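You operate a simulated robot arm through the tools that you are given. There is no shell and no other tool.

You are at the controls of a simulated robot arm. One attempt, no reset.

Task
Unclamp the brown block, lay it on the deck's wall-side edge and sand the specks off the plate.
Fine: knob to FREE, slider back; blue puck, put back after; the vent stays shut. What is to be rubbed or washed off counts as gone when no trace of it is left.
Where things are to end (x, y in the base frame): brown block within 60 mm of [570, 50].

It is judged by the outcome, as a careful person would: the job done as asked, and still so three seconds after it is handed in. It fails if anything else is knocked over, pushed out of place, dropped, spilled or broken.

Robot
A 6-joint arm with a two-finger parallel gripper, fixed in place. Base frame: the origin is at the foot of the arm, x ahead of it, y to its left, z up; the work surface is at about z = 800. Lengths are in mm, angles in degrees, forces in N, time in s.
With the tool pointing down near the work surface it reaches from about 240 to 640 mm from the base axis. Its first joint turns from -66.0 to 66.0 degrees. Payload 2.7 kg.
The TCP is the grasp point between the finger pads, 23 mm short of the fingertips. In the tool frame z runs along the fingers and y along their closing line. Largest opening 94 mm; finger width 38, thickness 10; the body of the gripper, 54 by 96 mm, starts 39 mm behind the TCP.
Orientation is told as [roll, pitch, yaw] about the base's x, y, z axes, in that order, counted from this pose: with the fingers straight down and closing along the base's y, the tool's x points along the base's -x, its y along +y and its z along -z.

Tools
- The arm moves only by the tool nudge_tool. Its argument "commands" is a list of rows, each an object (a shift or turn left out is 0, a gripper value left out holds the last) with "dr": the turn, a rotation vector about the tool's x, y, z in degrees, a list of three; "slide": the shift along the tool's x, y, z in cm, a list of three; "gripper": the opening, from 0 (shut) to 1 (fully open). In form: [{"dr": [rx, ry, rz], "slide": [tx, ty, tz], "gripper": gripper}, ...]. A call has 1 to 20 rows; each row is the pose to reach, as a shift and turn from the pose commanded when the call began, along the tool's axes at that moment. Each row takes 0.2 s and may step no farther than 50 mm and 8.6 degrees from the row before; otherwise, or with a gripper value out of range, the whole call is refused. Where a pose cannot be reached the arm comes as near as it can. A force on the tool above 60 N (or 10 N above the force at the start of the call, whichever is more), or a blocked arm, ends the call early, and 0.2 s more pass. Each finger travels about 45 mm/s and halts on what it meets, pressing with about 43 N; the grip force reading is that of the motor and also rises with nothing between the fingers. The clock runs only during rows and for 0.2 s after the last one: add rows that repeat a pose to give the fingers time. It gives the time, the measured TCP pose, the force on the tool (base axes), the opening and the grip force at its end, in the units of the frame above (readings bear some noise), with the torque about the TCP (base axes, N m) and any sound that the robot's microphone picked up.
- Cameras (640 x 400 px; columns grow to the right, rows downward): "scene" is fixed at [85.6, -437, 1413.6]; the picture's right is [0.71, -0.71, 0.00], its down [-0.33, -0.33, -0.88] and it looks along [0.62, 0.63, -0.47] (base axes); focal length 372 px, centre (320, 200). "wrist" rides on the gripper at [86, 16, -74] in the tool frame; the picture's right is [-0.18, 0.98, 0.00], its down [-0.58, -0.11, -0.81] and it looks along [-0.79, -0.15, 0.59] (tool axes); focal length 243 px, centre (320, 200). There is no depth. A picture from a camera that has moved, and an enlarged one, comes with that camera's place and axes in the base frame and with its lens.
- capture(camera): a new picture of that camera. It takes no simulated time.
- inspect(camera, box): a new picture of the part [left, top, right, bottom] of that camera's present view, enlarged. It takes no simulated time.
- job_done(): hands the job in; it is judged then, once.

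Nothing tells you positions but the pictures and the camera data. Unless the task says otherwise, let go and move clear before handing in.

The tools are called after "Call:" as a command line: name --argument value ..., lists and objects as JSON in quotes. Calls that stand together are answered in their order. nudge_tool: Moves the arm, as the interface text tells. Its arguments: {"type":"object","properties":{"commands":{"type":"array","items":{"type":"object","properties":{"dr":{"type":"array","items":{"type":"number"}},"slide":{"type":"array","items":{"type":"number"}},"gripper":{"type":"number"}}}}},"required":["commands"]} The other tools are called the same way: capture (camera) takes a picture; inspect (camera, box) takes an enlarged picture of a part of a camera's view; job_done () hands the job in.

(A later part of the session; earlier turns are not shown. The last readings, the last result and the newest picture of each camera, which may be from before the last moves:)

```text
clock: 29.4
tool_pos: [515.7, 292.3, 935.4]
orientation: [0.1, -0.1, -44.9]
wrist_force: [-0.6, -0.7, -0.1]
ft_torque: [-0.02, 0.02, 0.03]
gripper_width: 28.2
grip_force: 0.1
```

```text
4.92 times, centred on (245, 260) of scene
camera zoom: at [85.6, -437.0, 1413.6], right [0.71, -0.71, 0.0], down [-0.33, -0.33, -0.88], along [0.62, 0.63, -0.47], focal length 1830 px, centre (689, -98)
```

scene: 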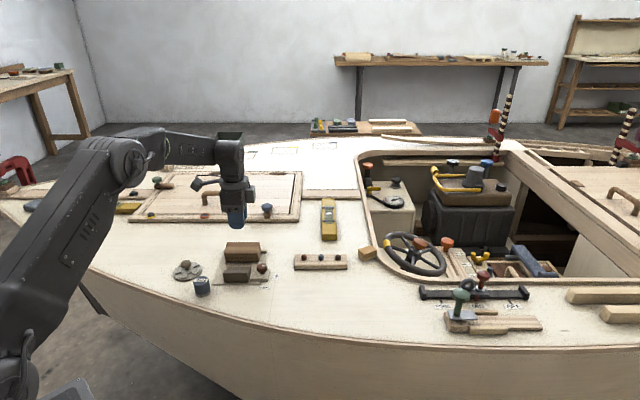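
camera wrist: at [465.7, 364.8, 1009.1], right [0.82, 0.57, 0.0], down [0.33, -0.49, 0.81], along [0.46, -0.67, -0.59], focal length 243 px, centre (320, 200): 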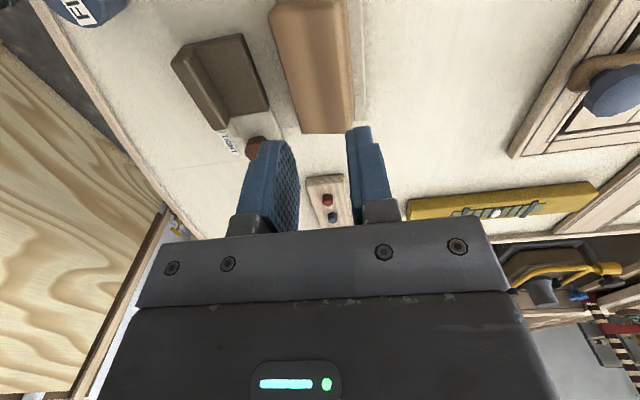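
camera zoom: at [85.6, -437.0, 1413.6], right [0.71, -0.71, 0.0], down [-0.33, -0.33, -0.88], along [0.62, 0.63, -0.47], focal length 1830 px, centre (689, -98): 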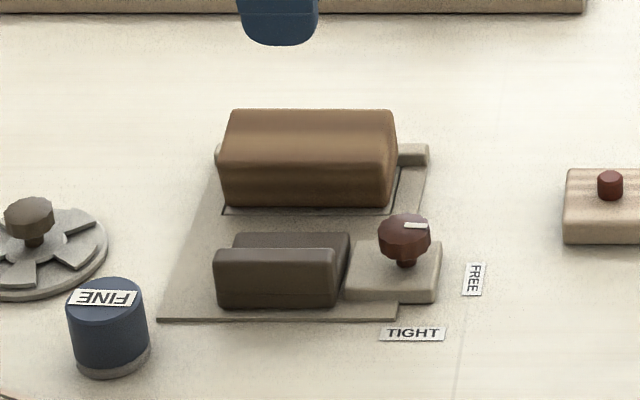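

The fingers slipped off the rounded block, and it looks as if it may have shifted a little. I'll look closely before trying again.

Call:
inspect --camera "scene" --box '[215, 235, 275, 273]'

Call:
inspect --camera "wrist" --box '[240, 0, 400, 140]'

```text
10.53 times, centred on (245, 254) of scene
camera zoom: at [85.6, -437.0, 1413.6], right [0.71, -0.71, 0.0], down [-0.33, -0.33, -0.88], along [0.62, 0.63, -0.47], focal length 3913 px, centre (1110, -368)
```

zoom: 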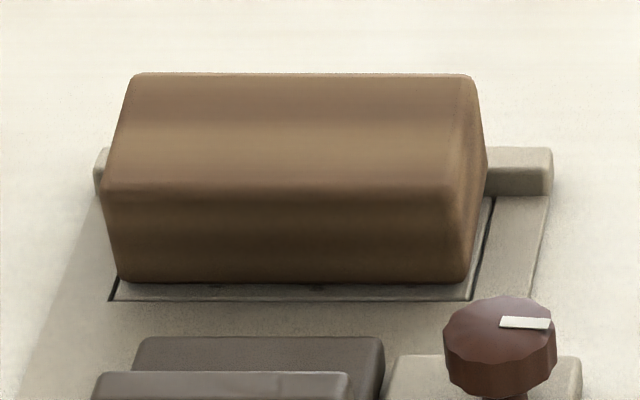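

```text
2.86 times, centred on (320, 70) of wrist
camera zoom: at [465.7, 364.8, 1009.1], right [0.82, 0.57, 0.0], down [0.33, -0.49, 0.81], along [0.46, -0.67, -0.59], focal length 693 px, centre (320, 571)
```

zoom: 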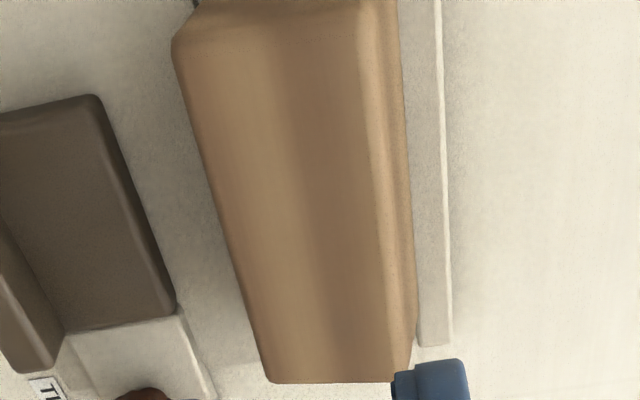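

The block now seems to be leaning forward, with its back edge resting on the rear strip. I'll lower the wrist camera beyond its left end for a profile view.

Call:
nudge_tool --commands '[{"slide": [3.0, 0.2, 0], "gripper": 0.6}, {"slide": [6.0, 0.4, 1.0]}, {"slide": [7.8, 0.64, 3.0]}, {"slide": [7.8, 0.64, 6.0]}, {"slide": [7.8, 0.64, 8.0]}, {"slide": [7.8, 0.64, 8.0]}]'

Call:
capture --camera "wrist"

Call:
inspect --camera "wrist" --box '[240, 90, 400, 190]'

```text
clock: 30.8
tool_pos: [466.5, 352.2, 854.7]
orientation: [0.2, -0.2, -44.9]
wrist_force: [0.6, 0.3, 0.6]
ft_torque: [0.03, -0.01, 0.0]
gripper_width: 56.3
grip_force: 0.0
```

```text
taken
camera wrist: at [416.8, 426.0, 929.4], right [0.82, 0.57, 0.0], down [0.33, -0.49, 0.81], along [0.46, -0.66, -0.59], focal length 243 px, centre (320, 200)
```

wrist: 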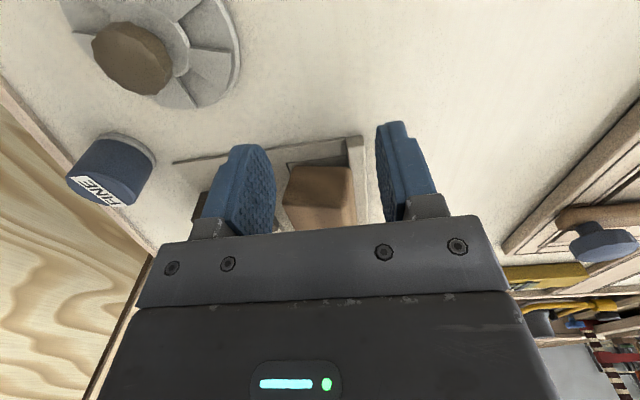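

```text
4.00 times, centred on (320, 140) of wrist
camera zoom: at [416.8, 426.0, 929.4], right [0.82, 0.57, 0.0], down [0.33, -0.49, 0.81], along [0.46, -0.66, -0.59], focal length 970 px, centre (320, 440)
```

zoom: 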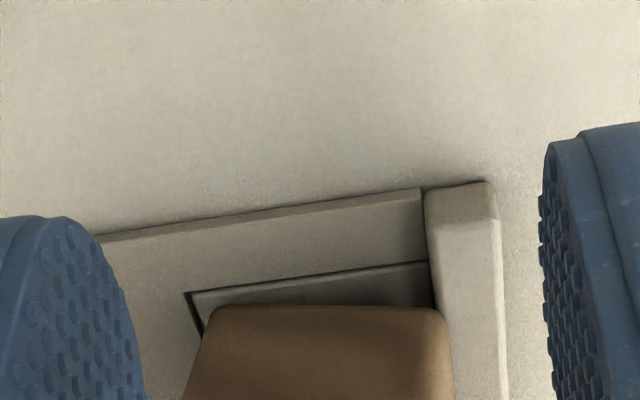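

The block is rolled about 7° with its back edge up against the strip. I'll look at its end profile more closely to choose a better grasp.

Call:
inspect --camera "wrist" --box '[265, 160, 375, 240]'

```text
5.00 times, centred on (320, 200) of wrist
camera zoom: at [416.8, 426.0, 929.4], right [0.82, 0.57, 0.0], down [0.33, -0.49, 0.81], along [0.46, -0.66, -0.59], focal length 1213 px, centre (320, 200)
```

zoom: 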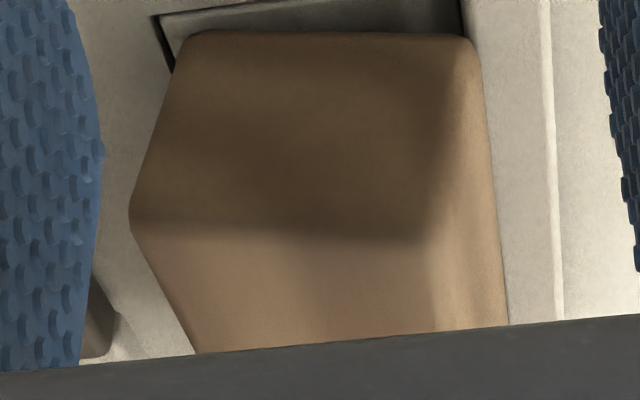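

The block leans about 9° forward with its back bottom edge resting on the strip (top about z 810). Its end faces are still upright, so I'll turn to yaw +45 and consider gripping it end to end, where nothing keeps the fingers from going deep.

Call:
nudge_tool --commands '[{"slide": [0, 0, -4], "gripper": 1}, {"slide": [0, 0, -7.5]}, {"slide": [-1.0, 0, -7.5], "dr": [0, 0, -8.4]}, {"slide": [-2.0, -0.1, -7.5], "dr": [0, 0, -16.8]}, {"slide": [-3.0, -0.2, -7.5], "dr": [0, 0, -25.2]}, {"slide": [-4.0, -0.3, -7.5], "dr": [0, 0, -33.6]}, {"slide": [-5.0, -0.4, -7.5], "dr": [0, 0, -42]}, {"slide": [-6.0, -0.5, -7.5], "dr": [0, 0, -50.4]}, {"slide": [-7.0, -0.6, -7.5], "dr": [0, 0, -58.8]}, {"slide": [-7.8, -0.7, -7.5], "dr": [0, 0, -67.2]}, {"slide": [-7.83, -0.7, -7.5], "dr": [0, 0, -75.6]}, {"slide": [-7.83, -0.7, -7], "dr": [0, 0, -84]}, {"slide": [-7.83, -0.7, -6.5], "dr": [0, 0, -90]}, {"slide": [-7.83, -0.7, -6.5], "dr": [0, 0, -90]}]'

Call:
capture --camera "wrist"

Call:
inspect --camera "wrist" --box '[220, 40, 420, 165]'

```text
clock: 33.8
tool_pos: [516.3, 290.5, 917.4]
orientation: [-0.1, -0.1, 45.2]
wrist_force: [0.5, -0.5, -0.1]
ft_torque: [0.01, 0.01, 0.02]
gripper_width: 93.8
grip_force: 0.2
```

```text
taken
camera wrist: at [444.0, 242.2, 992.6], right [-0.57, 0.82, 0.0], down [0.49, 0.33, 0.81], along [0.67, 0.46, -0.59], focal length 243 px, centre (320, 200)
```

wrist: 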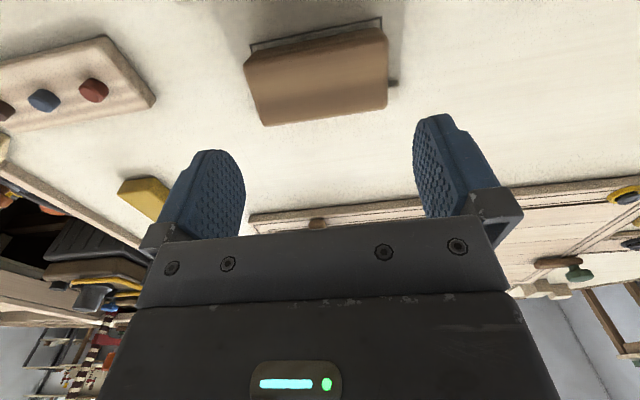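

```text
3.20 times, centred on (320, 102) of wrist
camera zoom: at [444.0, 242.2, 992.6], right [-0.57, 0.82, 0.0], down [0.49, 0.33, 0.81], along [0.67, 0.46, -0.59], focal length 776 px, centre (320, 512)
```

zoom: 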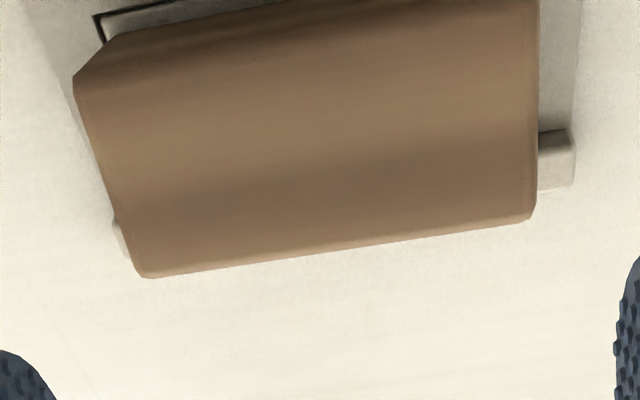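

The ends measure about 88 mm apart, centred under the TCP with roughly 3 mm to spare on each side. I'll lower the fully open gripper over the ends slowly and watch the force.

Call:
nudge_tool --commands '[{"slide": [0.09, 0, 2.0], "gripper": 1}, {"slide": [0.09, 0, 3.5]}, {"slide": [0.09, 0, 4.5]}, {"slide": [0.09, 0, 5.2]}, {"slide": [0.09, 0, 5.2]}]'

Call:
capture --camera "wrist"

Call:
inspect --camera "wrist" --box '[220, 60, 430, 191]'

```text
clock: 35.0
tool_pos: [515.4, 289.9, 866.8]
orientation: [-0.1, -0.1, 45.0]
wrist_force: [0.1, -0.3, 0.5]
ft_torque: [0.04, 0.02, -0.03]
gripper_width: 94.0
grip_force: 0.1
```

```text
taken
camera wrist: at [443.0, 240.2, 941.2], right [-0.56, 0.83, 0.0], down [0.49, 0.33, 0.81], along [0.67, 0.46, -0.59], focal length 243 px, centre (320, 200)
```

wrist: 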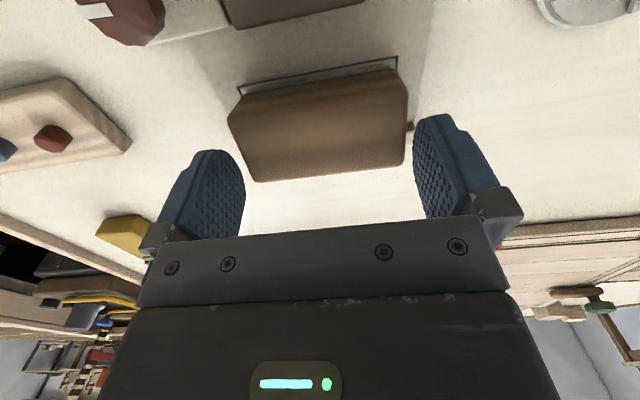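

```text
3.05 times, centred on (325, 126) of wrist
camera zoom: at [443.0, 240.2, 941.2], right [-0.56, 0.83, 0.0], down [0.49, 0.33, 0.81], along [0.67, 0.46, -0.59], focal length 739 px, centre (305, 427)
```

zoom: 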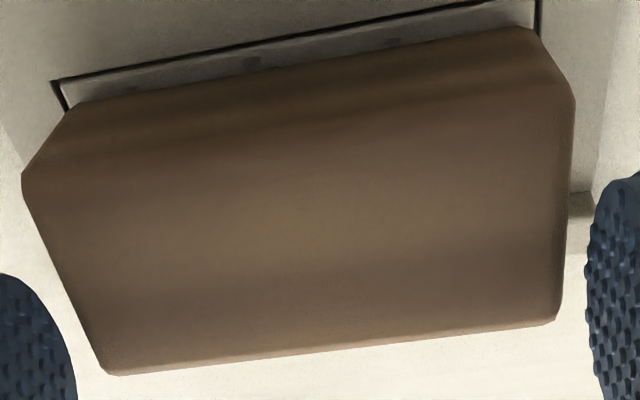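

Both ends still show about 2 mm of clearance, and dark specks are visible on the plate at the block's foot. I'll go down the rest of the way in small steps.

Call:
nudge_tool --commands '[{"slide": [0, 0, 0.6]}, {"slide": [0, 0, 1.1]}, {"slide": [0, 0, 1.6]}, {"slide": [0, 0, 2.1]}, {"slide": [0, 0, 2.6]}, {"slide": [0, 0, 3.1]}, {"slide": [0, 0, 3.5]}, {"slide": [0, 0, 3.5]}]'

Call:
capture --camera "wrist"

Call:
inspect --camera "scene" --box '[180, 200, 310, 281]'

```text
clock: 36.8
tool_pos: [516.9, 290.9, 830.9]
orientation: [-0.1, -0.1, 44.9]
wrist_force: [0.0, -0.1, 0.2]
ft_torque: [-0.02, -0.02, 0.01]
gripper_width: 94.0
grip_force: 0.1
```

```text
taken
camera wrist: at [443.7, 241.0, 906.5], right [-0.57, 0.82, 0.0], down [0.49, 0.33, 0.81], along [0.67, 0.46, -0.59], focal length 243 px, centre (320, 200)
```

wrist: 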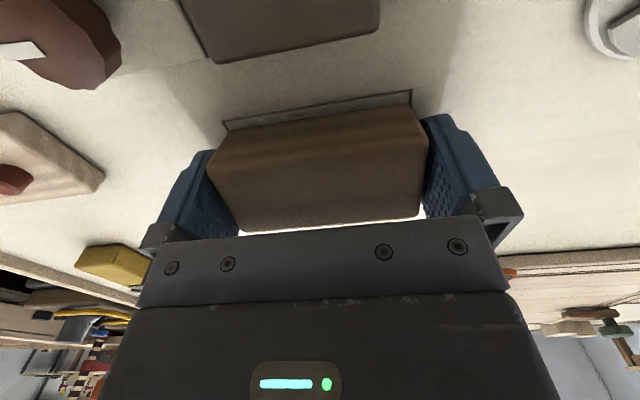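

```text
4.92 times, centred on (245, 240) of scene
camera zoom: at [85.6, -437.0, 1413.6], right [0.71, -0.71, 0.0], down [-0.33, -0.33, -0.88], along [0.62, 0.63, -0.47], focal length 1830 px, centre (689, 1)
```

zoom: 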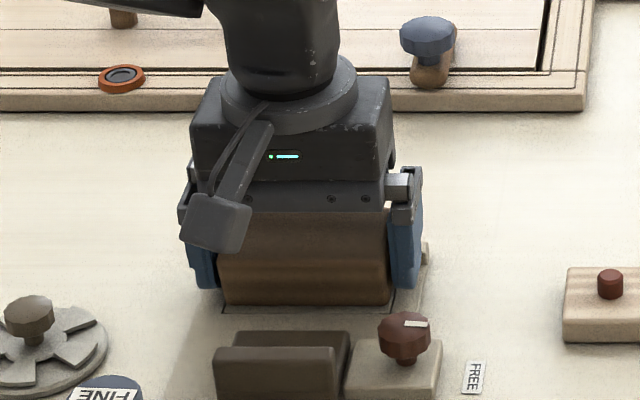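

The fingers are around both ends with no contact force. I'll close on it, then lift only a few millimetres to test the weight.

Call:
nudge_tool --commands '[{"gripper": 0.85}, {"gripper": 0.75}, {"gripper": 0.75}, {"gripper": 0.75}]'

Call:
nudge_tool --commands '[{"slide": [0, 0, -0.1]}, {"slide": [0, 0, -0.2]}, {"slide": [0, 0, -0.3]}, {"slide": [0, 0, -0.4]}, {"slide": [0, 0, -0.5]}, {"slide": [0, 0, -0.5]}]'

Call:
inspect --camera "scene" --box '[180, 200, 310, 281]'

Call:
capture --camera "wrist"

```text
clock: 37.8
tool_pos: [515.1, 289.9, 831.4]
orientation: [-0.1, -0.1, 45.0]
wrist_force: [-0.6, 0.1, 0.4]
ft_torque: [-0.02, -0.03, 0.05]
gripper_width: 89.2
grip_force: 42.8
```

```text
clock: 39.2
tool_pos: [515.7, 289.3, 837.0]
orientation: [-0.1, -0.2, 45.0]
wrist_force: [0.7, -0.3, -1.0]
ft_torque: [0.01, 0.0, -0.03]
gripper_width: 89.4
grip_force: 43.1
```

```text
4.92 times, centred on (245, 240) of scene
camera zoom: at [85.6, -436.9, 1413.6], right [0.71, -0.71, 0.0], down [-0.33, -0.33, -0.88], along [0.62, 0.63, -0.47], focal length 1830 px, centre (689, 1)
```

zoom: 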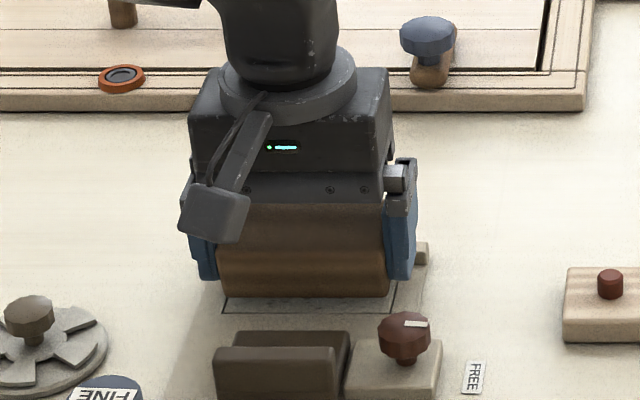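

```text
taken
camera wrist: at [443.5, 241.0, 912.1], right [-0.57, 0.82, 0.0], down [0.49, 0.33, 0.81], along [0.67, 0.46, -0.59], focal length 243 px, centre (320, 200)
```

wrist: 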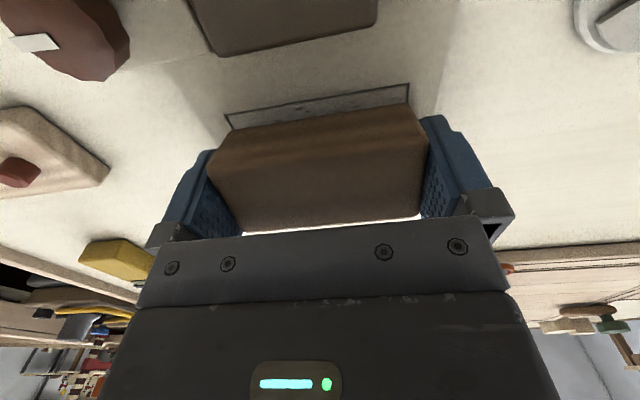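

The block came up with the gripper and is light, around 1–2 N, with the grip steady at 89.4 mm. I'll lift higher.

Call:
nudge_tool --commands '[{"slide": [0, 0, -0.5]}, {"slide": [0, 0, -1.2]}, {"slide": [0, 0, -2.2]}, {"slide": [0, 0, -3.5]}, {"slide": [0, 0, -5]}, {"slide": [0, 0, -6.5]}, {"slide": [0, 0, -8]}, {"slide": [0, 0, -9]}, {"slide": [0, 0, -9]}]'

Call:
inspect --camera "scene" --box '[180, 200, 310, 281]'

Call:
capture --camera "wrist"

```text
clock: 41.2
tool_pos: [515.2, 292.1, 926.9]
orientation: [-0.1, 0.0, 45.1]
wrist_force: [-0.6, -0.7, -0.7]
ft_torque: [0.01, -0.01, 0.01]
gripper_width: 89.2
grip_force: 42.8
```

```text
4.92 times, centred on (245, 240) of scene
camera zoom: at [85.6, -436.9, 1413.6], right [0.71, -0.71, 0.0], down [-0.33, -0.33, -0.88], along [0.62, 0.63, -0.47], focal length 1830 px, centre (689, 1)
```

zoom: 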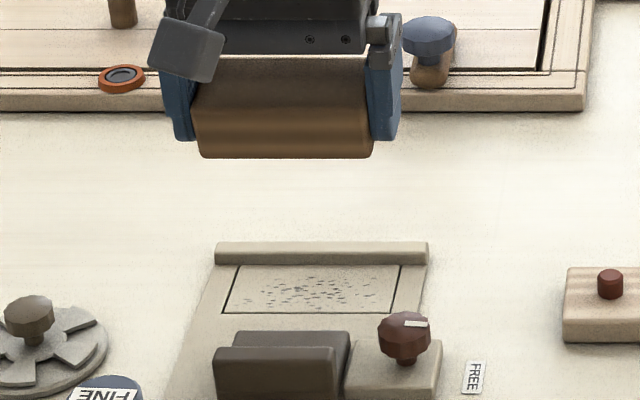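

```text
taken
camera wrist: at [442.2, 242.2, 1001.3], right [-0.57, 0.82, 0.0], down [0.49, 0.33, 0.81], along [0.67, 0.46, -0.59], focal length 243 px, centre (320, 200)
```

wrist: 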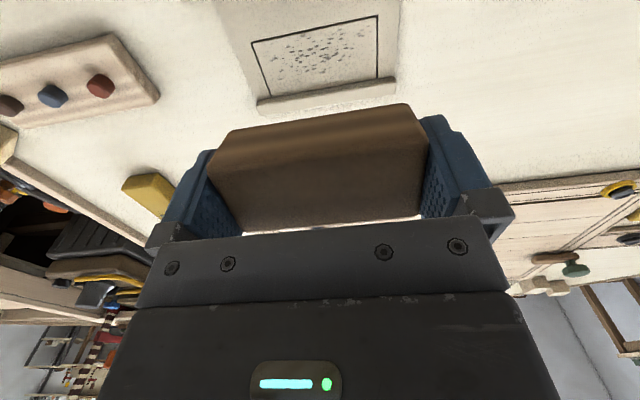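

The block is up and the specked plate is exposed. I'll record the speck pattern now and then carry the block over.

Call:
inspect --camera "scene" --box '[215, 235, 275, 273]'

Call:
inspect --camera "wrist" --box '[230, 0, 410, 112]'

Call:
inspect --camera "scene" --box '[270, 240, 400, 350]'

```text
10.53 times, centred on (245, 254) of scene
camera zoom: at [85.6, -436.9, 1413.6], right [0.71, -0.71, 0.0], down [-0.33, -0.33, -0.88], along [0.62, 0.63, -0.47], focal length 3913 px, centre (1110, -368)
```

zoom: 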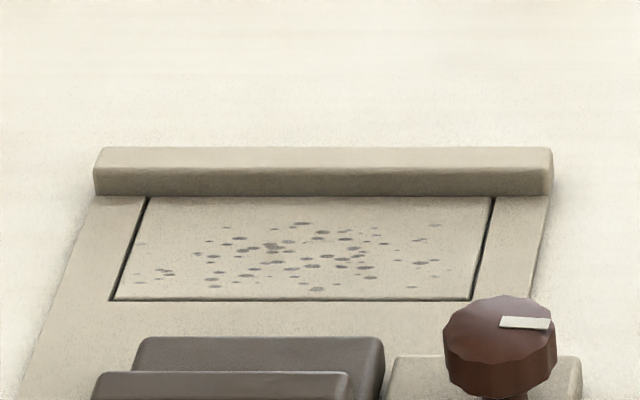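

```text
3.56 times, centred on (320, 56) of wrist
camera zoom: at [442.2, 242.2, 1001.3], right [-0.57, 0.82, 0.0], down [0.49, 0.33, 0.81], along [0.67, 0.46, -0.59], focal length 863 px, centre (320, 712)
```

zoom: 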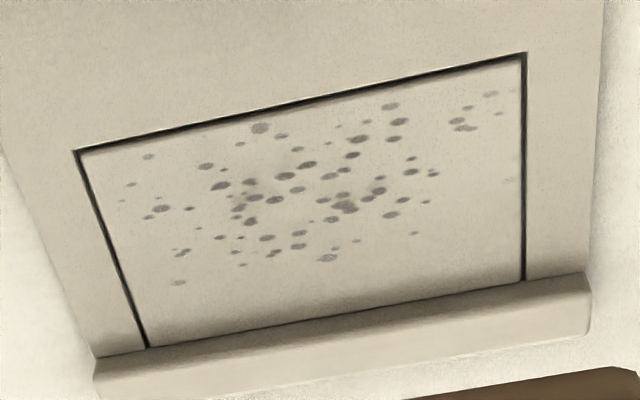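

```text
3.64 times, centred on (335, 295) of scene
camera zoom: at [85.6, -436.9, 1413.6], right [0.71, -0.71, 0.0], down [-0.33, -0.33, -0.88], along [0.62, 0.63, -0.47], focal length 1352 px, centre (266, -146)
```

zoom: 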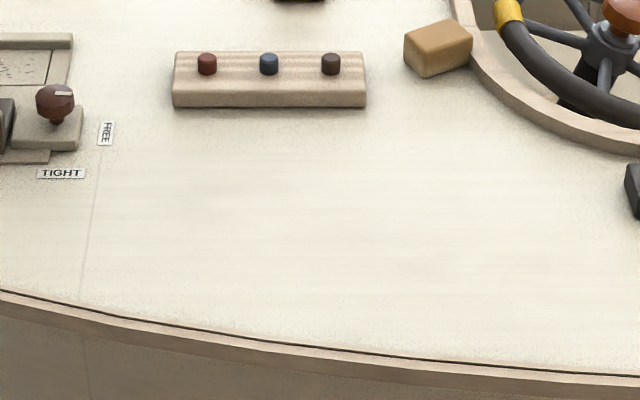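

The specks fill most of the framed plate, roughly 80×42 mm. I'll carry the block to (570, 50) at a safe height.

Call:
nudge_tool --commands '[{"slide": [0.8, -1.3, 0]}, {"slide": [2.6, -4.2, 0]}, {"slide": [4.7, -7.5, 0]}, {"slide": [6.8, -10.8, 0]}, {"slide": [8.9, -14.1, 0]}, {"slide": [11.0, -17.4, 0]}, {"slide": [12.6, -20.0, 0]}, {"slide": [13.24, -20.99, 0]}, {"slide": [13.24, -20.99, 0]}]'

Call:
capture --camera "scene"

Call:
capture --camera "wrist"

```text
clock: 43.2
tool_pos: [570.0, 47.7, 925.4]
orientation: [-0.1, -0.1, 45.0]
wrist_force: [0.4, 0.2, -1.3]
ft_torque: [0.02, 0.01, -0.03]
gripper_width: 89.4
grip_force: 43.0
```

```text
taken
```

scene: 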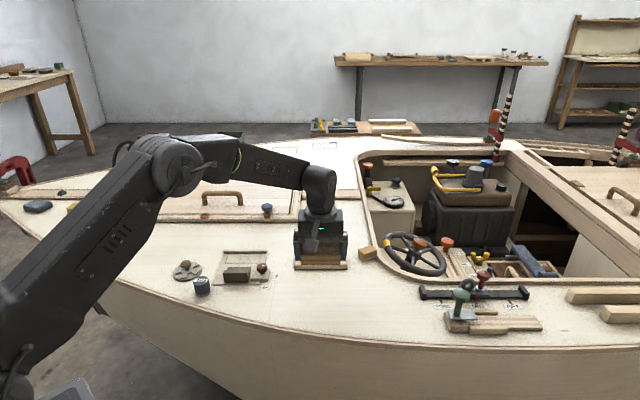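

```text
taken
camera wrist: at [497.3, -0.8, 999.6], right [-0.57, 0.82, 0.0], down [0.49, 0.33, 0.81], along [0.67, 0.46, -0.59], focal length 243 px, centre (320, 200)
```

wrist: 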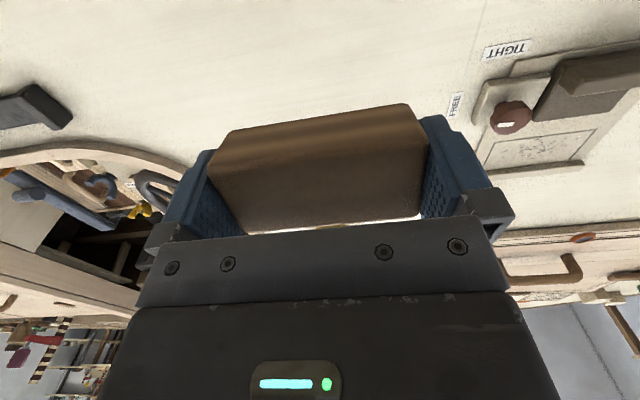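

The arm is over the target with the deck clear beneath it. I'll lower, with small steps near the surface.

Call:
nudge_tool --commands '[{"slide": [0, 0, 2.0]}, {"slide": [0, 0, 4.5]}, {"slide": [0, 0, 6.5]}, {"slide": [0, 0, 8.0]}, {"slide": [0, 0, 8.8]}, {"slide": [0, 0, 9.2]}, {"slide": [0, 0, 9.2]}]'

Call:
inspect --camera "scene" --box '[270, 240, 400, 350]'

```text
clock: 44.8
tool_pos: [571.7, 49.1, 834.2]
orientation: [-0.1, -0.1, 45.0]
wrist_force: [0.3, 0.1, -1.3]
ft_torque: [-0.02, -0.02, -0.04]
gripper_width: 89.5
grip_force: 42.6
```

```text
3.64 times, centred on (335, 295) of scene
camera zoom: at [85.6, -436.9, 1413.6], right [0.71, -0.71, 0.0], down [-0.33, -0.33, -0.88], along [0.62, 0.63, -0.47], focal length 1352 px, centre (266, -146)
```

zoom: 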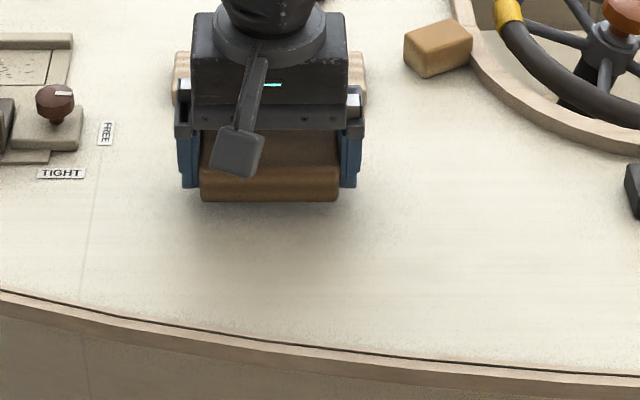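

It is still just above the deck with no contact. I'll lower in 1 mm steps and read the force.

Call:
nudge_tool --commands '[{"slide": [0, 0, 0.1]}, {"slide": [0, 0, 0.2]}, {"slide": [0, 0, 0.3]}, {"slide": [0, 0, 0.3]}]'

Call:
nudge_tool --commands '[{"slide": [0, 0, 0.1]}, {"slide": [0, 0, 0.2]}, {"slide": [0, 0, 0.2]}]'

```text
clock: 45.8
tool_pos: [570.9, 49.3, 830.4]
orientation: [-0.2, -0.1, 45.0]
wrist_force: [-0.1, 0.4, -0.6]
ft_torque: [-0.01, -0.03, 0.01]
gripper_width: 89.5
grip_force: 42.5
```

```text
clock: 46.6
tool_pos: [570.8, 47.9, 829.3]
orientation: [0.0, -0.1, 45.0]
wrist_force: [-0.1, 0.3, -0.4]
ft_torque: [0.02, 0.02, -0.01]
gripper_width: 89.7
grip_force: 42.6
```

Call:
nudge_tool --commands '[{"slide": [0, 0, 0.1]}, {"slide": [0, 0, 0.2]}, {"slide": [0, 0, 0.2]}]'

Call:
inspect --camera "scene" --box '[295, 255, 345, 290]'

```text
clock: 47.4
tool_pos: [571.5, 49.0, 829.0]
orientation: [-0.3, -0.1, 45.0]
wrist_force: [-0.5, -1.3, 11.1]
ft_torque: [0.24, 0.58, 0.07]
gripper_width: 89.5
grip_force: 43.0
```

```text
11.43 times, centred on (320, 272) of scene
camera zoom: at [85.4, -437.0, 1413.6], right [0.71, -0.71, 0.0], down [-0.33, -0.33, -0.88], along [0.63, 0.63, -0.47], focal length 4249 px, centre (320, -629)
```

zoom: 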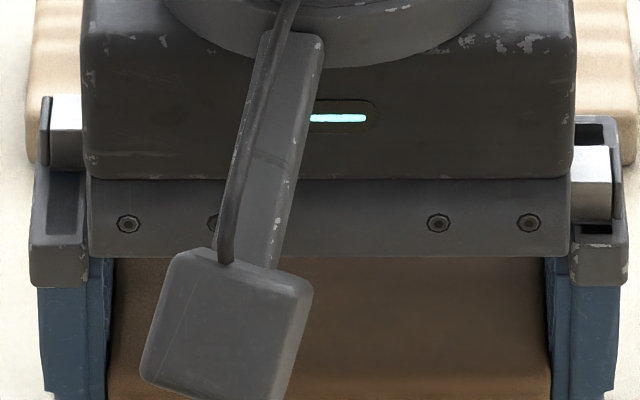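

The front edge touches with about 11 N and the block is still rolled in the grip. I'll ease up and tilt the tool about its closing axis to level the block before setting it down.

Call:
nudge_tool --commands '[{"slide": [0, 0, -0.4]}, {"slide": [0, 0, -0.5], "dr": [0, 3, 0]}, {"slide": [0, 0, -0.5], "dr": [0, 6, 0]}, {"slide": [0, 0, -0.5], "dr": [0, 8.5, 0]}, {"slide": [0, 0, -0.5], "dr": [0, 8.5, 0]}]'

Call:
capture --camera "wrist"

Call:
inspect --camera "scene" --box '[290, 255, 350, 300]'

```text
clock: 48.6
tool_pos: [570.4, 49.2, 831.9]
orientation: [0.0, 8.6, 45.0]
wrist_force: [-1.2, 1.2, 0.0]
ft_torque: [-0.05, -0.01, 0.03]
gripper_width: 89.3
grip_force: 42.7
```

```text
taken
camera wrist: at [506.5, 7.9, 919.1], right [-0.57, 0.82, -0.03], down [0.57, 0.41, 0.71], along [0.6, 0.39, -0.7], focal length 243 px, centre (320, 200)
```

wrist: 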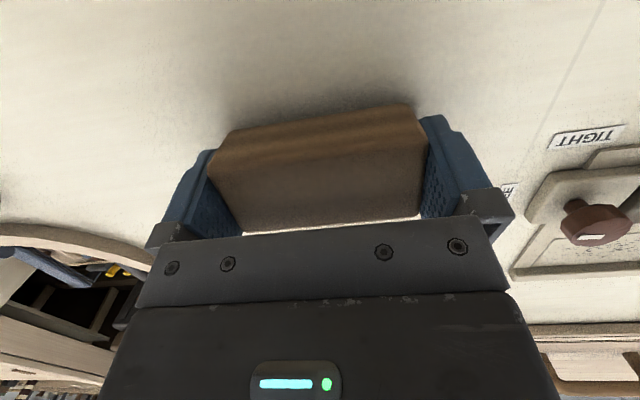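

```text
8.89 times, centred on (320, 278) of scene
camera zoom: at [85.6, -436.9, 1413.6], right [0.71, -0.71, 0.0], down [-0.33, -0.33, -0.88], along [0.62, 0.63, -0.47], focal length 3304 px, centre (320, -489)
```

zoom: 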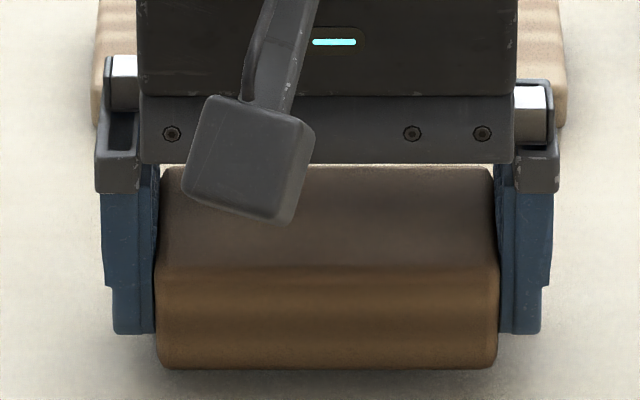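

The block's faces now look level. I'll lower until it touches.

Call:
nudge_tool --commands '[{"slide": [0.015, 0, 0.1]}, {"slide": [0.03, 0, 0.2]}, {"slide": [0.03, 0, 0.2]}]'

Call:
nudge_tool --commands '[{"slide": [0.015, 0, 0.1]}, {"slide": [0.03, 0, 0.2]}, {"slide": [0.03, 0, 0.2]}]'

Call:
nudge_tool --commands '[{"slide": [0.015, 0, 0.1]}, {"slide": [0.03, 0, 0.2]}, {"slide": [0.03, 0, 0.2]}]'

```text
clock: 49.4
tool_pos: [570.5, 48.5, 830.1]
orientation: [-0.1, 8.4, 45.1]
wrist_force: [-0.2, 0.1, -0.7]
ft_torque: [-0.01, -0.02, 0.0]
gripper_width: 89.2
grip_force: 43.3
```

```text
clock: 50.2
tool_pos: [569.0, 48.2, 829.6]
orientation: [-0.1, 8.4, 45.0]
wrist_force: [0.6, 0.3, -0.4]
ft_torque: [-0.01, -0.01, -0.01]
gripper_width: 89.4
grip_force: 42.8
```

```text
clock: 51.0
tool_pos: [568.3, 46.2, 827.5]
orientation: [-0.1, 8.4, 45.0]
wrist_force: [-0.3, 0.1, -1.0]
ft_torque: [-0.05, -0.01, -0.01]
gripper_width: 89.3
grip_force: 42.6
```

Call:
nudge_tool --commands '[{"slide": [-0.015, 0, 0.1]}, {"slide": [-0.03, 0, 0.2]}, {"slide": [-0.03, 0, 0.2]}]'

Call:
nudge_tool --commands '[{"slide": [-0.015, 0, 0.1]}, {"slide": [-0.015, 0, 0.1]}]'

```text
clock: 51.8
tool_pos: [569.9, 46.5, 826.7]
orientation: [0.0, 8.4, 45.0]
wrist_force: [-2.4, -1.5, 8.4]
ft_torque: [0.1, 0.42, 0.08]
gripper_width: 89.5
grip_force: 42.5
```

```text
clock: 52.4
tool_pos: [570.6, 48.6, 827.4]
orientation: [-0.2, 8.4, 44.9]
wrist_force: [-9.9, -4.3, 28.2]
ft_torque: [0.69, 1.19, 0.4]
gripper_width: 89.4
grip_force: 43.3
```

The block is firmly on the deck. I'll ease off 1 mm and open the fingers.

Call:
nudge_tool --commands '[{"slide": [0.015, 0, -0.1]}, {"slide": [0.015, 0, -0.1], "gripper": 1}, {"slide": [0.015, 0, -0.1], "gripper": 1}, {"slide": [0.015, 0, -0.1], "gripper": 1}]'

Call:
inspect --camera "scene" --box '[290, 255, 350, 300]'

Call:
capture --camera "wrist"

```text
clock: 53.4
tool_pos: [571.6, 47.5, 825.6]
orientation: [-0.1, 8.4, 45.0]
wrist_force: [0.7, -8.9, 21.0]
ft_torque: [0.69, 0.48, 0.31]
gripper_width: 91.0
grip_force: 0.0
```

```text
8.89 times, centred on (320, 278) of scene
camera zoom: at [85.2, -437.2, 1413.5], right [0.71, -0.71, 0.0], down [-0.33, -0.33, -0.88], along [0.63, 0.63, -0.47], focal length 3304 px, centre (320, -489)
```

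zoom: 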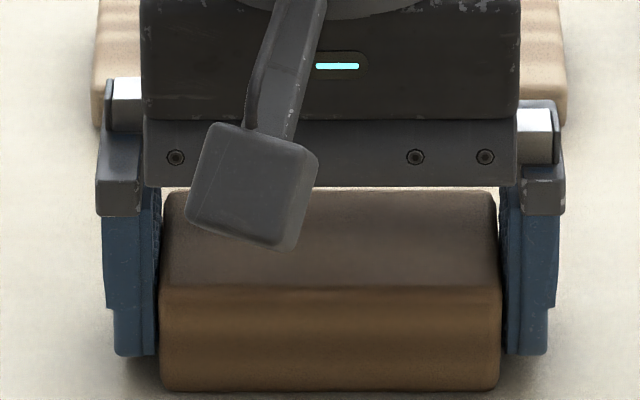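

```text
taken
camera wrist: at [506.2, 6.5, 912.2], right [-0.57, 0.82, -0.03], down [0.56, 0.41, 0.71], along [0.6, 0.39, -0.7], focal length 243 px, centre (320, 200)
```

wrist: 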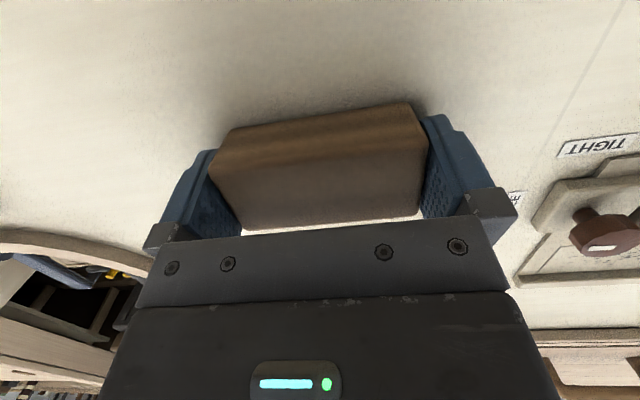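

A residual 21 N upward remains, so the fingertips may be brushing the deck. I'll ease up a little to let the fingers open fully.

Call:
nudge_tool --commands '[{"slide": [0.015, 0, -0.1], "gripper": 1}, {"slide": [0.03, 0, -0.2], "gripper": 1}, {"slide": [0.03, 0, -0.2], "gripper": 1}]'

```text
clock: 54.2
tool_pos: [568.7, 48.9, 825.2]
orientation: [0.1, 8.6, 45.0]
wrist_force: [-2.1, 0.0, 11.1]
ft_torque: [-0.25, -0.39, -0.18]
gripper_width: 93.2
grip_force: 0.1
```

Call:
nudge_tool --commands '[{"slide": [0.03, 0, -0.2], "gripper": 1}, {"slide": [0.06, 0, -0.4], "gripper": 1}, {"slide": [0.06, 0, -0.4], "gripper": 1}]'

Call:
inspect --camera "scene" --box '[290, 255, 350, 300]'

```text
clock: 55.0
tool_pos: [568.8, 48.4, 829.5]
orientation: [0.0, 8.5, 45.0]
wrist_force: [0.4, 0.1, -0.4]
ft_torque: [0.01, -0.01, 0.02]
gripper_width: 93.9
grip_force: 0.0
```

```text
8.89 times, centred on (320, 278) of scene
camera zoom: at [85.6, -437.0, 1413.6], right [0.71, -0.71, 0.0], down [-0.33, -0.33, -0.88], along [0.62, 0.63, -0.47], focal length 3304 px, centre (320, -489)
```

zoom: 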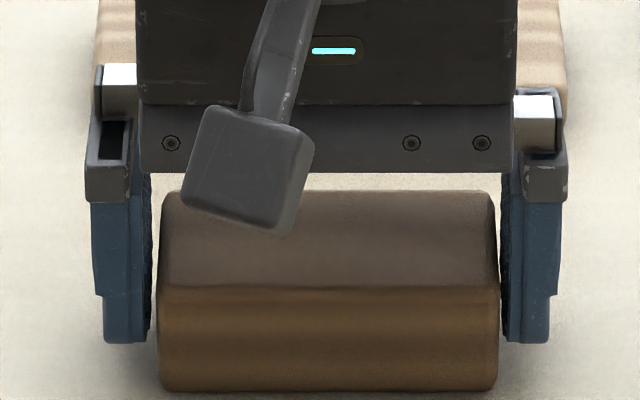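

The block is released and lying flat, with daylight on both sides of it. I'll rise straight up and level the tool.

Call:
nudge_tool --commands '[{"slide": [0.15, 0, -1.0], "gripper": 1}, {"slide": [0.37, 0, -2.5]}, {"slide": [0.74, 0, -5]}, {"slide": [1.2, 0, -8]}, {"slide": [1.5, 0, -10], "dr": [0, -4, 0]}, {"slide": [1.5, 0, -10], "dr": [0, -8.5, 0]}, {"slide": [1.5, 0, -10], "dr": [0, -8.5, 0]}]'

Call:
capture --camera "wrist"

Call:
capture --camera "scene"

Call:
inspect --camera "scene" --box '[270, 240, 400, 350]'

```text
clock: 56.6
tool_pos: [568.2, 47.5, 931.7]
orientation: [-0.1, -0.1, 45.1]
wrist_force: [0.4, 1.0, -0.7]
ft_torque: [-0.05, 0.0, -0.02]
gripper_width: 93.9
grip_force: 0.1
```

```text
taken
camera wrist: at [495.7, -1.9, 1007.0], right [-0.57, 0.82, 0.0], down [0.49, 0.33, 0.81], along [0.67, 0.46, -0.59], focal length 243 px, centre (320, 200)
```

wrist: 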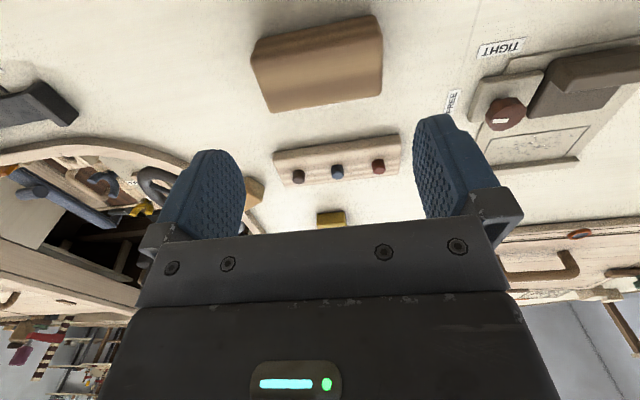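

```text
taken
```

scene: 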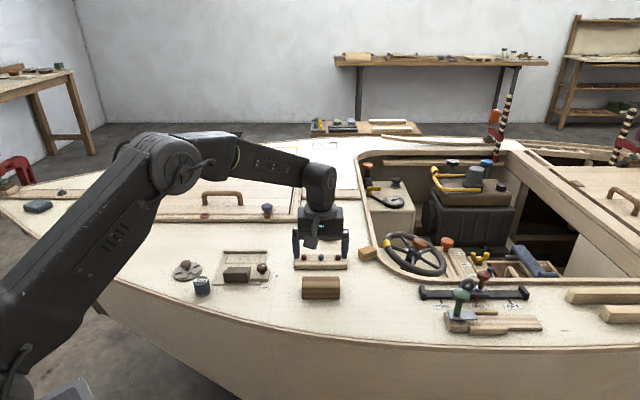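

```text
3.64 times, centred on (335, 295) of scene
camera zoom: at [85.6, -437.0, 1413.6], right [0.71, -0.71, 0.0], down [-0.33, -0.33, -0.88], along [0.62, 0.63, -0.47], focal length 1352 px, centre (266, -146)
```

zoom: 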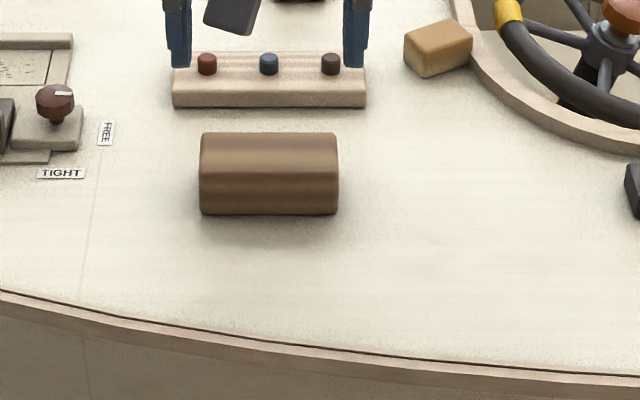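

The block rests at about (570, 48), on target. Next is the blue FINE puck near (370, 251). I'll hover above it and fix its position exactly so I can put it back in the same place.

Call:
nudge_tool --commands '[{"slide": [0, 1.5, 0], "gripper": 0.6}, {"slide": [-0.05, 5, 0]}, {"slide": [-0.1, 9, 0]}, {"slide": [-0.15, 13, 0]}, {"slide": [-0.2, 17, 0]}, {"slide": [-0.3, 21, 0]}, {"slide": [-0.35, 25, 0]}, {"slide": [-0.39, 27.5, 0]}, {"slide": [-0.39, 28.4, 1]}, {"slide": [-0.39, 28.4, 1]}]'

Call:
capture --camera "wrist"

Call:
inspect --camera "wrist" --box '[240, 30, 400, 130]'

Call:
inspect --camera "scene" --box '[165, 240, 255, 300]'

```text
clock: 58.8
tool_pos: [371.6, 252.8, 920.7]
orientation: [-0.1, -0.2, 45.0]
wrist_force: [0.5, 0.6, -0.3]
ft_torque: [-0.01, 0.01, 0.01]
gripper_width: 56.4
grip_force: 0.1
```

```text
taken
camera wrist: at [299.2, 202.7, 996.0], right [-0.57, 0.82, 0.0], down [0.49, 0.33, 0.81], along [0.67, 0.46, -0.59], focal length 243 px, centre (320, 200)
```

wrist: 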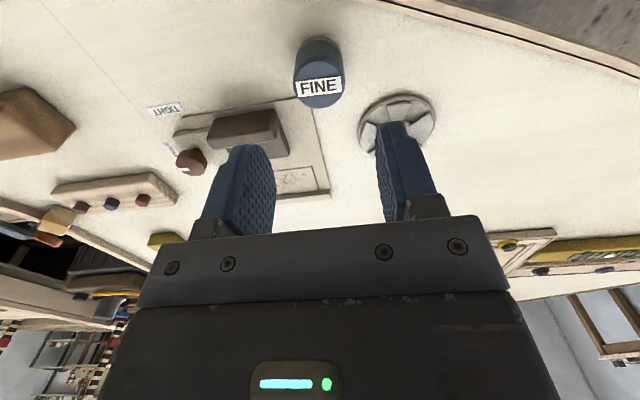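

```text
4.00 times, centred on (320, 80) of wrist
camera zoom: at [299.2, 202.7, 996.0], right [-0.57, 0.82, 0.0], down [0.49, 0.33, 0.81], along [0.67, 0.46, -0.59], focal length 970 px, centre (320, 680)
```

zoom: 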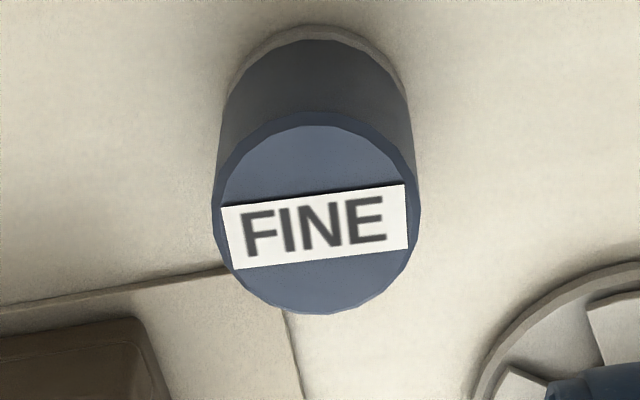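

```text
6.67 times, centred on (210, 270) of scene
camera zoom: at [85.6, -436.9, 1413.6], right [0.71, -0.71, 0.0], down [-0.33, -0.33, -0.88], along [0.62, 0.63, -0.47], focal length 2478 px, centre (1053, -267)
```

zoom: 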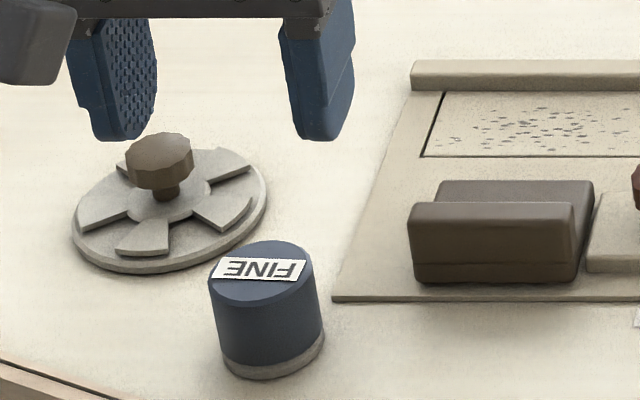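

The puck's centre is at about (370, 250.5), its top is at z 836, and it is 35 mm across. I'll trim the position slightly and go down so that about 13 mm of puck sticks out below the fingertips.

Call:
nudge_tool --commands '[{"slide": [0.2, -0.05, 2.5]}, {"slide": [0.2, -0.05, 5.0]}, {"slide": [0.2, -0.05, 7.0]}, {"slide": [0.2, -0.05, 8.4]}, {"slide": [0.2, -0.05, 8.4]}]'

Call:
capture --camera "wrist"

Call:
inspect --camera "scene" --box '[165, 240, 255, 300]'

```text
clock: 60.0
tool_pos: [371.3, 248.3, 838.0]
orientation: [-0.1, -0.2, 45.1]
wrist_force: [0.6, 0.3, -0.1]
ft_torque: [0.02, -0.01, -0.01]
gripper_width: 56.5
grip_force: 0.0
```

```text
taken
camera wrist: at [298.7, 199.6, 913.3], right [-0.57, 0.82, 0.0], down [0.49, 0.33, 0.81], along [0.67, 0.46, -0.59], focal length 243 px, centre (320, 200)
```

wrist: 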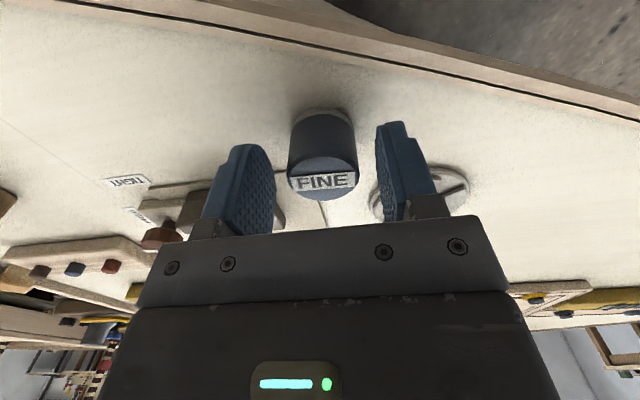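

```text
6.67 times, centred on (210, 270) of scene
camera zoom: at [85.6, -436.9, 1413.6], right [0.71, -0.71, 0.0], down [-0.33, -0.33, -0.88], along [0.62, 0.63, -0.47], focal length 2478 px, centre (1053, -267)
```

zoom: 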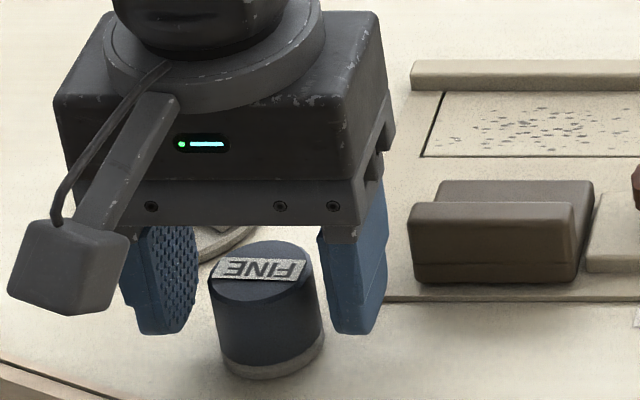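

The puck is centred between the fingers. I'll close on it.

Call:
nudge_tool --commands '[{"gripper": 0.45}, {"gripper": 0.2}, {"gripper": 0.2}, {"gripper": 0.2}, {"gripper": 0.2}]'

Call:
nudge_tool --commands '[{"slide": [0, 0, -0.2]}, {"slide": [0, 0, -0.5]}, {"slide": [0, 0, -1.0]}, {"slide": [0, 0, -1.0]}]'

Call:
inspect --camera "scene" --box '[165, 240, 255, 300]'

```text
clock: 61.2
tool_pos: [370.4, 248.4, 839.4]
orientation: [-0.1, -0.1, 45.0]
wrist_force: [-0.4, 1.0, 0.0]
ft_torque: [0.02, 0.0, -0.01]
gripper_width: 34.5
grip_force: 43.5
```

```text
clock: 62.2
tool_pos: [370.1, 248.5, 847.8]
orientation: [-0.1, 0.0, 45.0]
wrist_force: [-0.8, 0.7, -1.3]
ft_torque: [0.0, 0.02, -0.03]
gripper_width: 34.6
grip_force: 43.1
```

```text
6.67 times, centred on (210, 270) of scene
camera zoom: at [85.6, -436.9, 1413.6], right [0.71, -0.71, 0.0], down [-0.33, -0.33, -0.88], along [0.62, 0.63, -0.47], focal length 2478 px, centre (1053, -267)
```

zoom: 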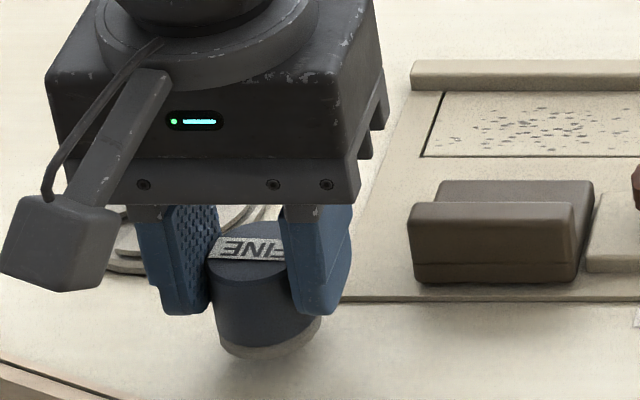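

The puck is held firmly at 34.6 mm. The framed plate is centred at about (516, 290), with specks spanning about ±42 mm along its length and −20 to +10 mm across. I'll carry the puck over it at a safe height.

Call:
nudge_tool --commands '[{"slide": [0, 0, -3]}, {"slide": [0, 0, -6]}, {"slide": [0, 0, -9]}, {"slide": [-3.3, -1.83, -9]}, {"slide": [-6.6, -3.65, -9]}, {"slide": [-9.9, -5.5, -9]}, {"slide": [-13.14, -7.3, -9]}, {"slide": [-13.14, -7.3, -6]}, {"slide": [-13.14, -7.3, -3]}, {"slide": [-13.14, -7.3, -3]}]'

Call:
capture --camera "wrist"

Call:
inspect --camera "scene" --box '[180, 220, 290, 289]'

```text
clock: 64.4
tool_pos: [512.8, 291.8, 878.8]
orientation: [-0.1, 0.0, 44.9]
wrist_force: [0.6, 0.1, -0.3]
ft_torque: [0.02, -0.04, 0.01]
gripper_width: 34.7
grip_force: 43.2
```

```text
taken
camera wrist: at [441.1, 241.6, 954.2], right [-0.57, 0.82, 0.0], down [0.49, 0.33, 0.81], along [0.67, 0.46, -0.59], focal length 243 px, centre (320, 200)
```

wrist: 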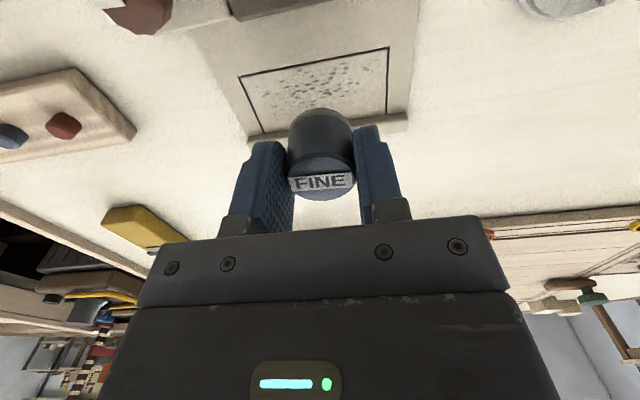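

```text
5.80 times, centred on (235, 254) of scene
camera zoom: at [85.6, -436.9, 1413.6], right [0.71, -0.71, 0.0], down [-0.33, -0.33, -0.88], along [0.62, 0.63, -0.47], focal length 2155 px, centre (813, -116)
```

zoom: 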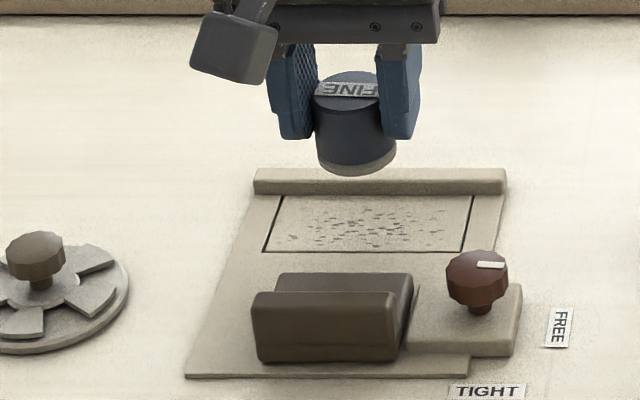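

The puck is over the plate and clear of the slider. I'll shift a little towards the front and lower gently to find contact.

Call:
nudge_tool --commands '[{"slide": [0.6, 0, 1.0]}, {"slide": [0.6, 0, 2.0]}, {"slide": [0.6, 0, 2.8]}, {"slide": [0.6, 0, 3.2]}, {"slide": [0.6, 0, 3.4]}, {"slide": [0.6, 0, 3.4]}]'

Call:
nudge_tool --commands '[{"slide": [0, 0, 0.1]}, {"slide": [0, 0, 0.2]}, {"slide": [0, 0, 0.2]}]'

Call:
inspect --camera "scene" --box '[205, 235, 285, 285]'

```text
clock: 65.8
tool_pos: [510.4, 286.2, 844.5]
orientation: [-0.1, -0.1, 45.0]
wrist_force: [0.2, 0.2, -1.2]
ft_torque: [0.0, -0.01, 0.01]
gripper_width: 34.4
grip_force: 43.4
```

```text
clock: 66.6
tool_pos: [509.7, 286.6, 842.6]
orientation: [-0.1, -0.1, 45.0]
wrist_force: [-1.8, 0.4, 3.6]
ft_torque: [0.04, 0.13, 0.03]
gripper_width: 34.4
grip_force: 43.1
```

```text
8.00 times, centred on (245, 260) of scene
camera zoom: at [85.5, -437.0, 1413.6], right [0.71, -0.71, 0.0], down [-0.33, -0.33, -0.88], along [0.62, 0.63, -0.47], focal length 2974 px, centre (920, -280)
```

zoom: 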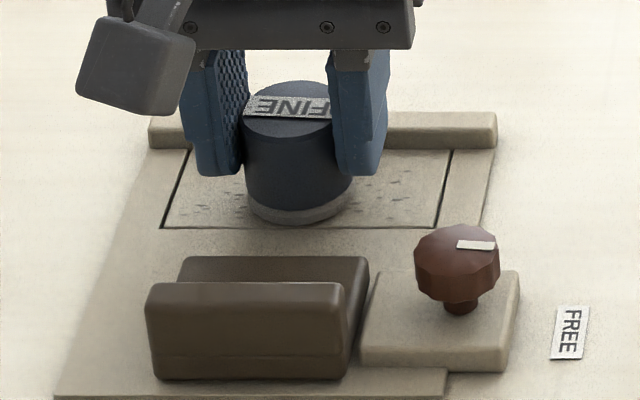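

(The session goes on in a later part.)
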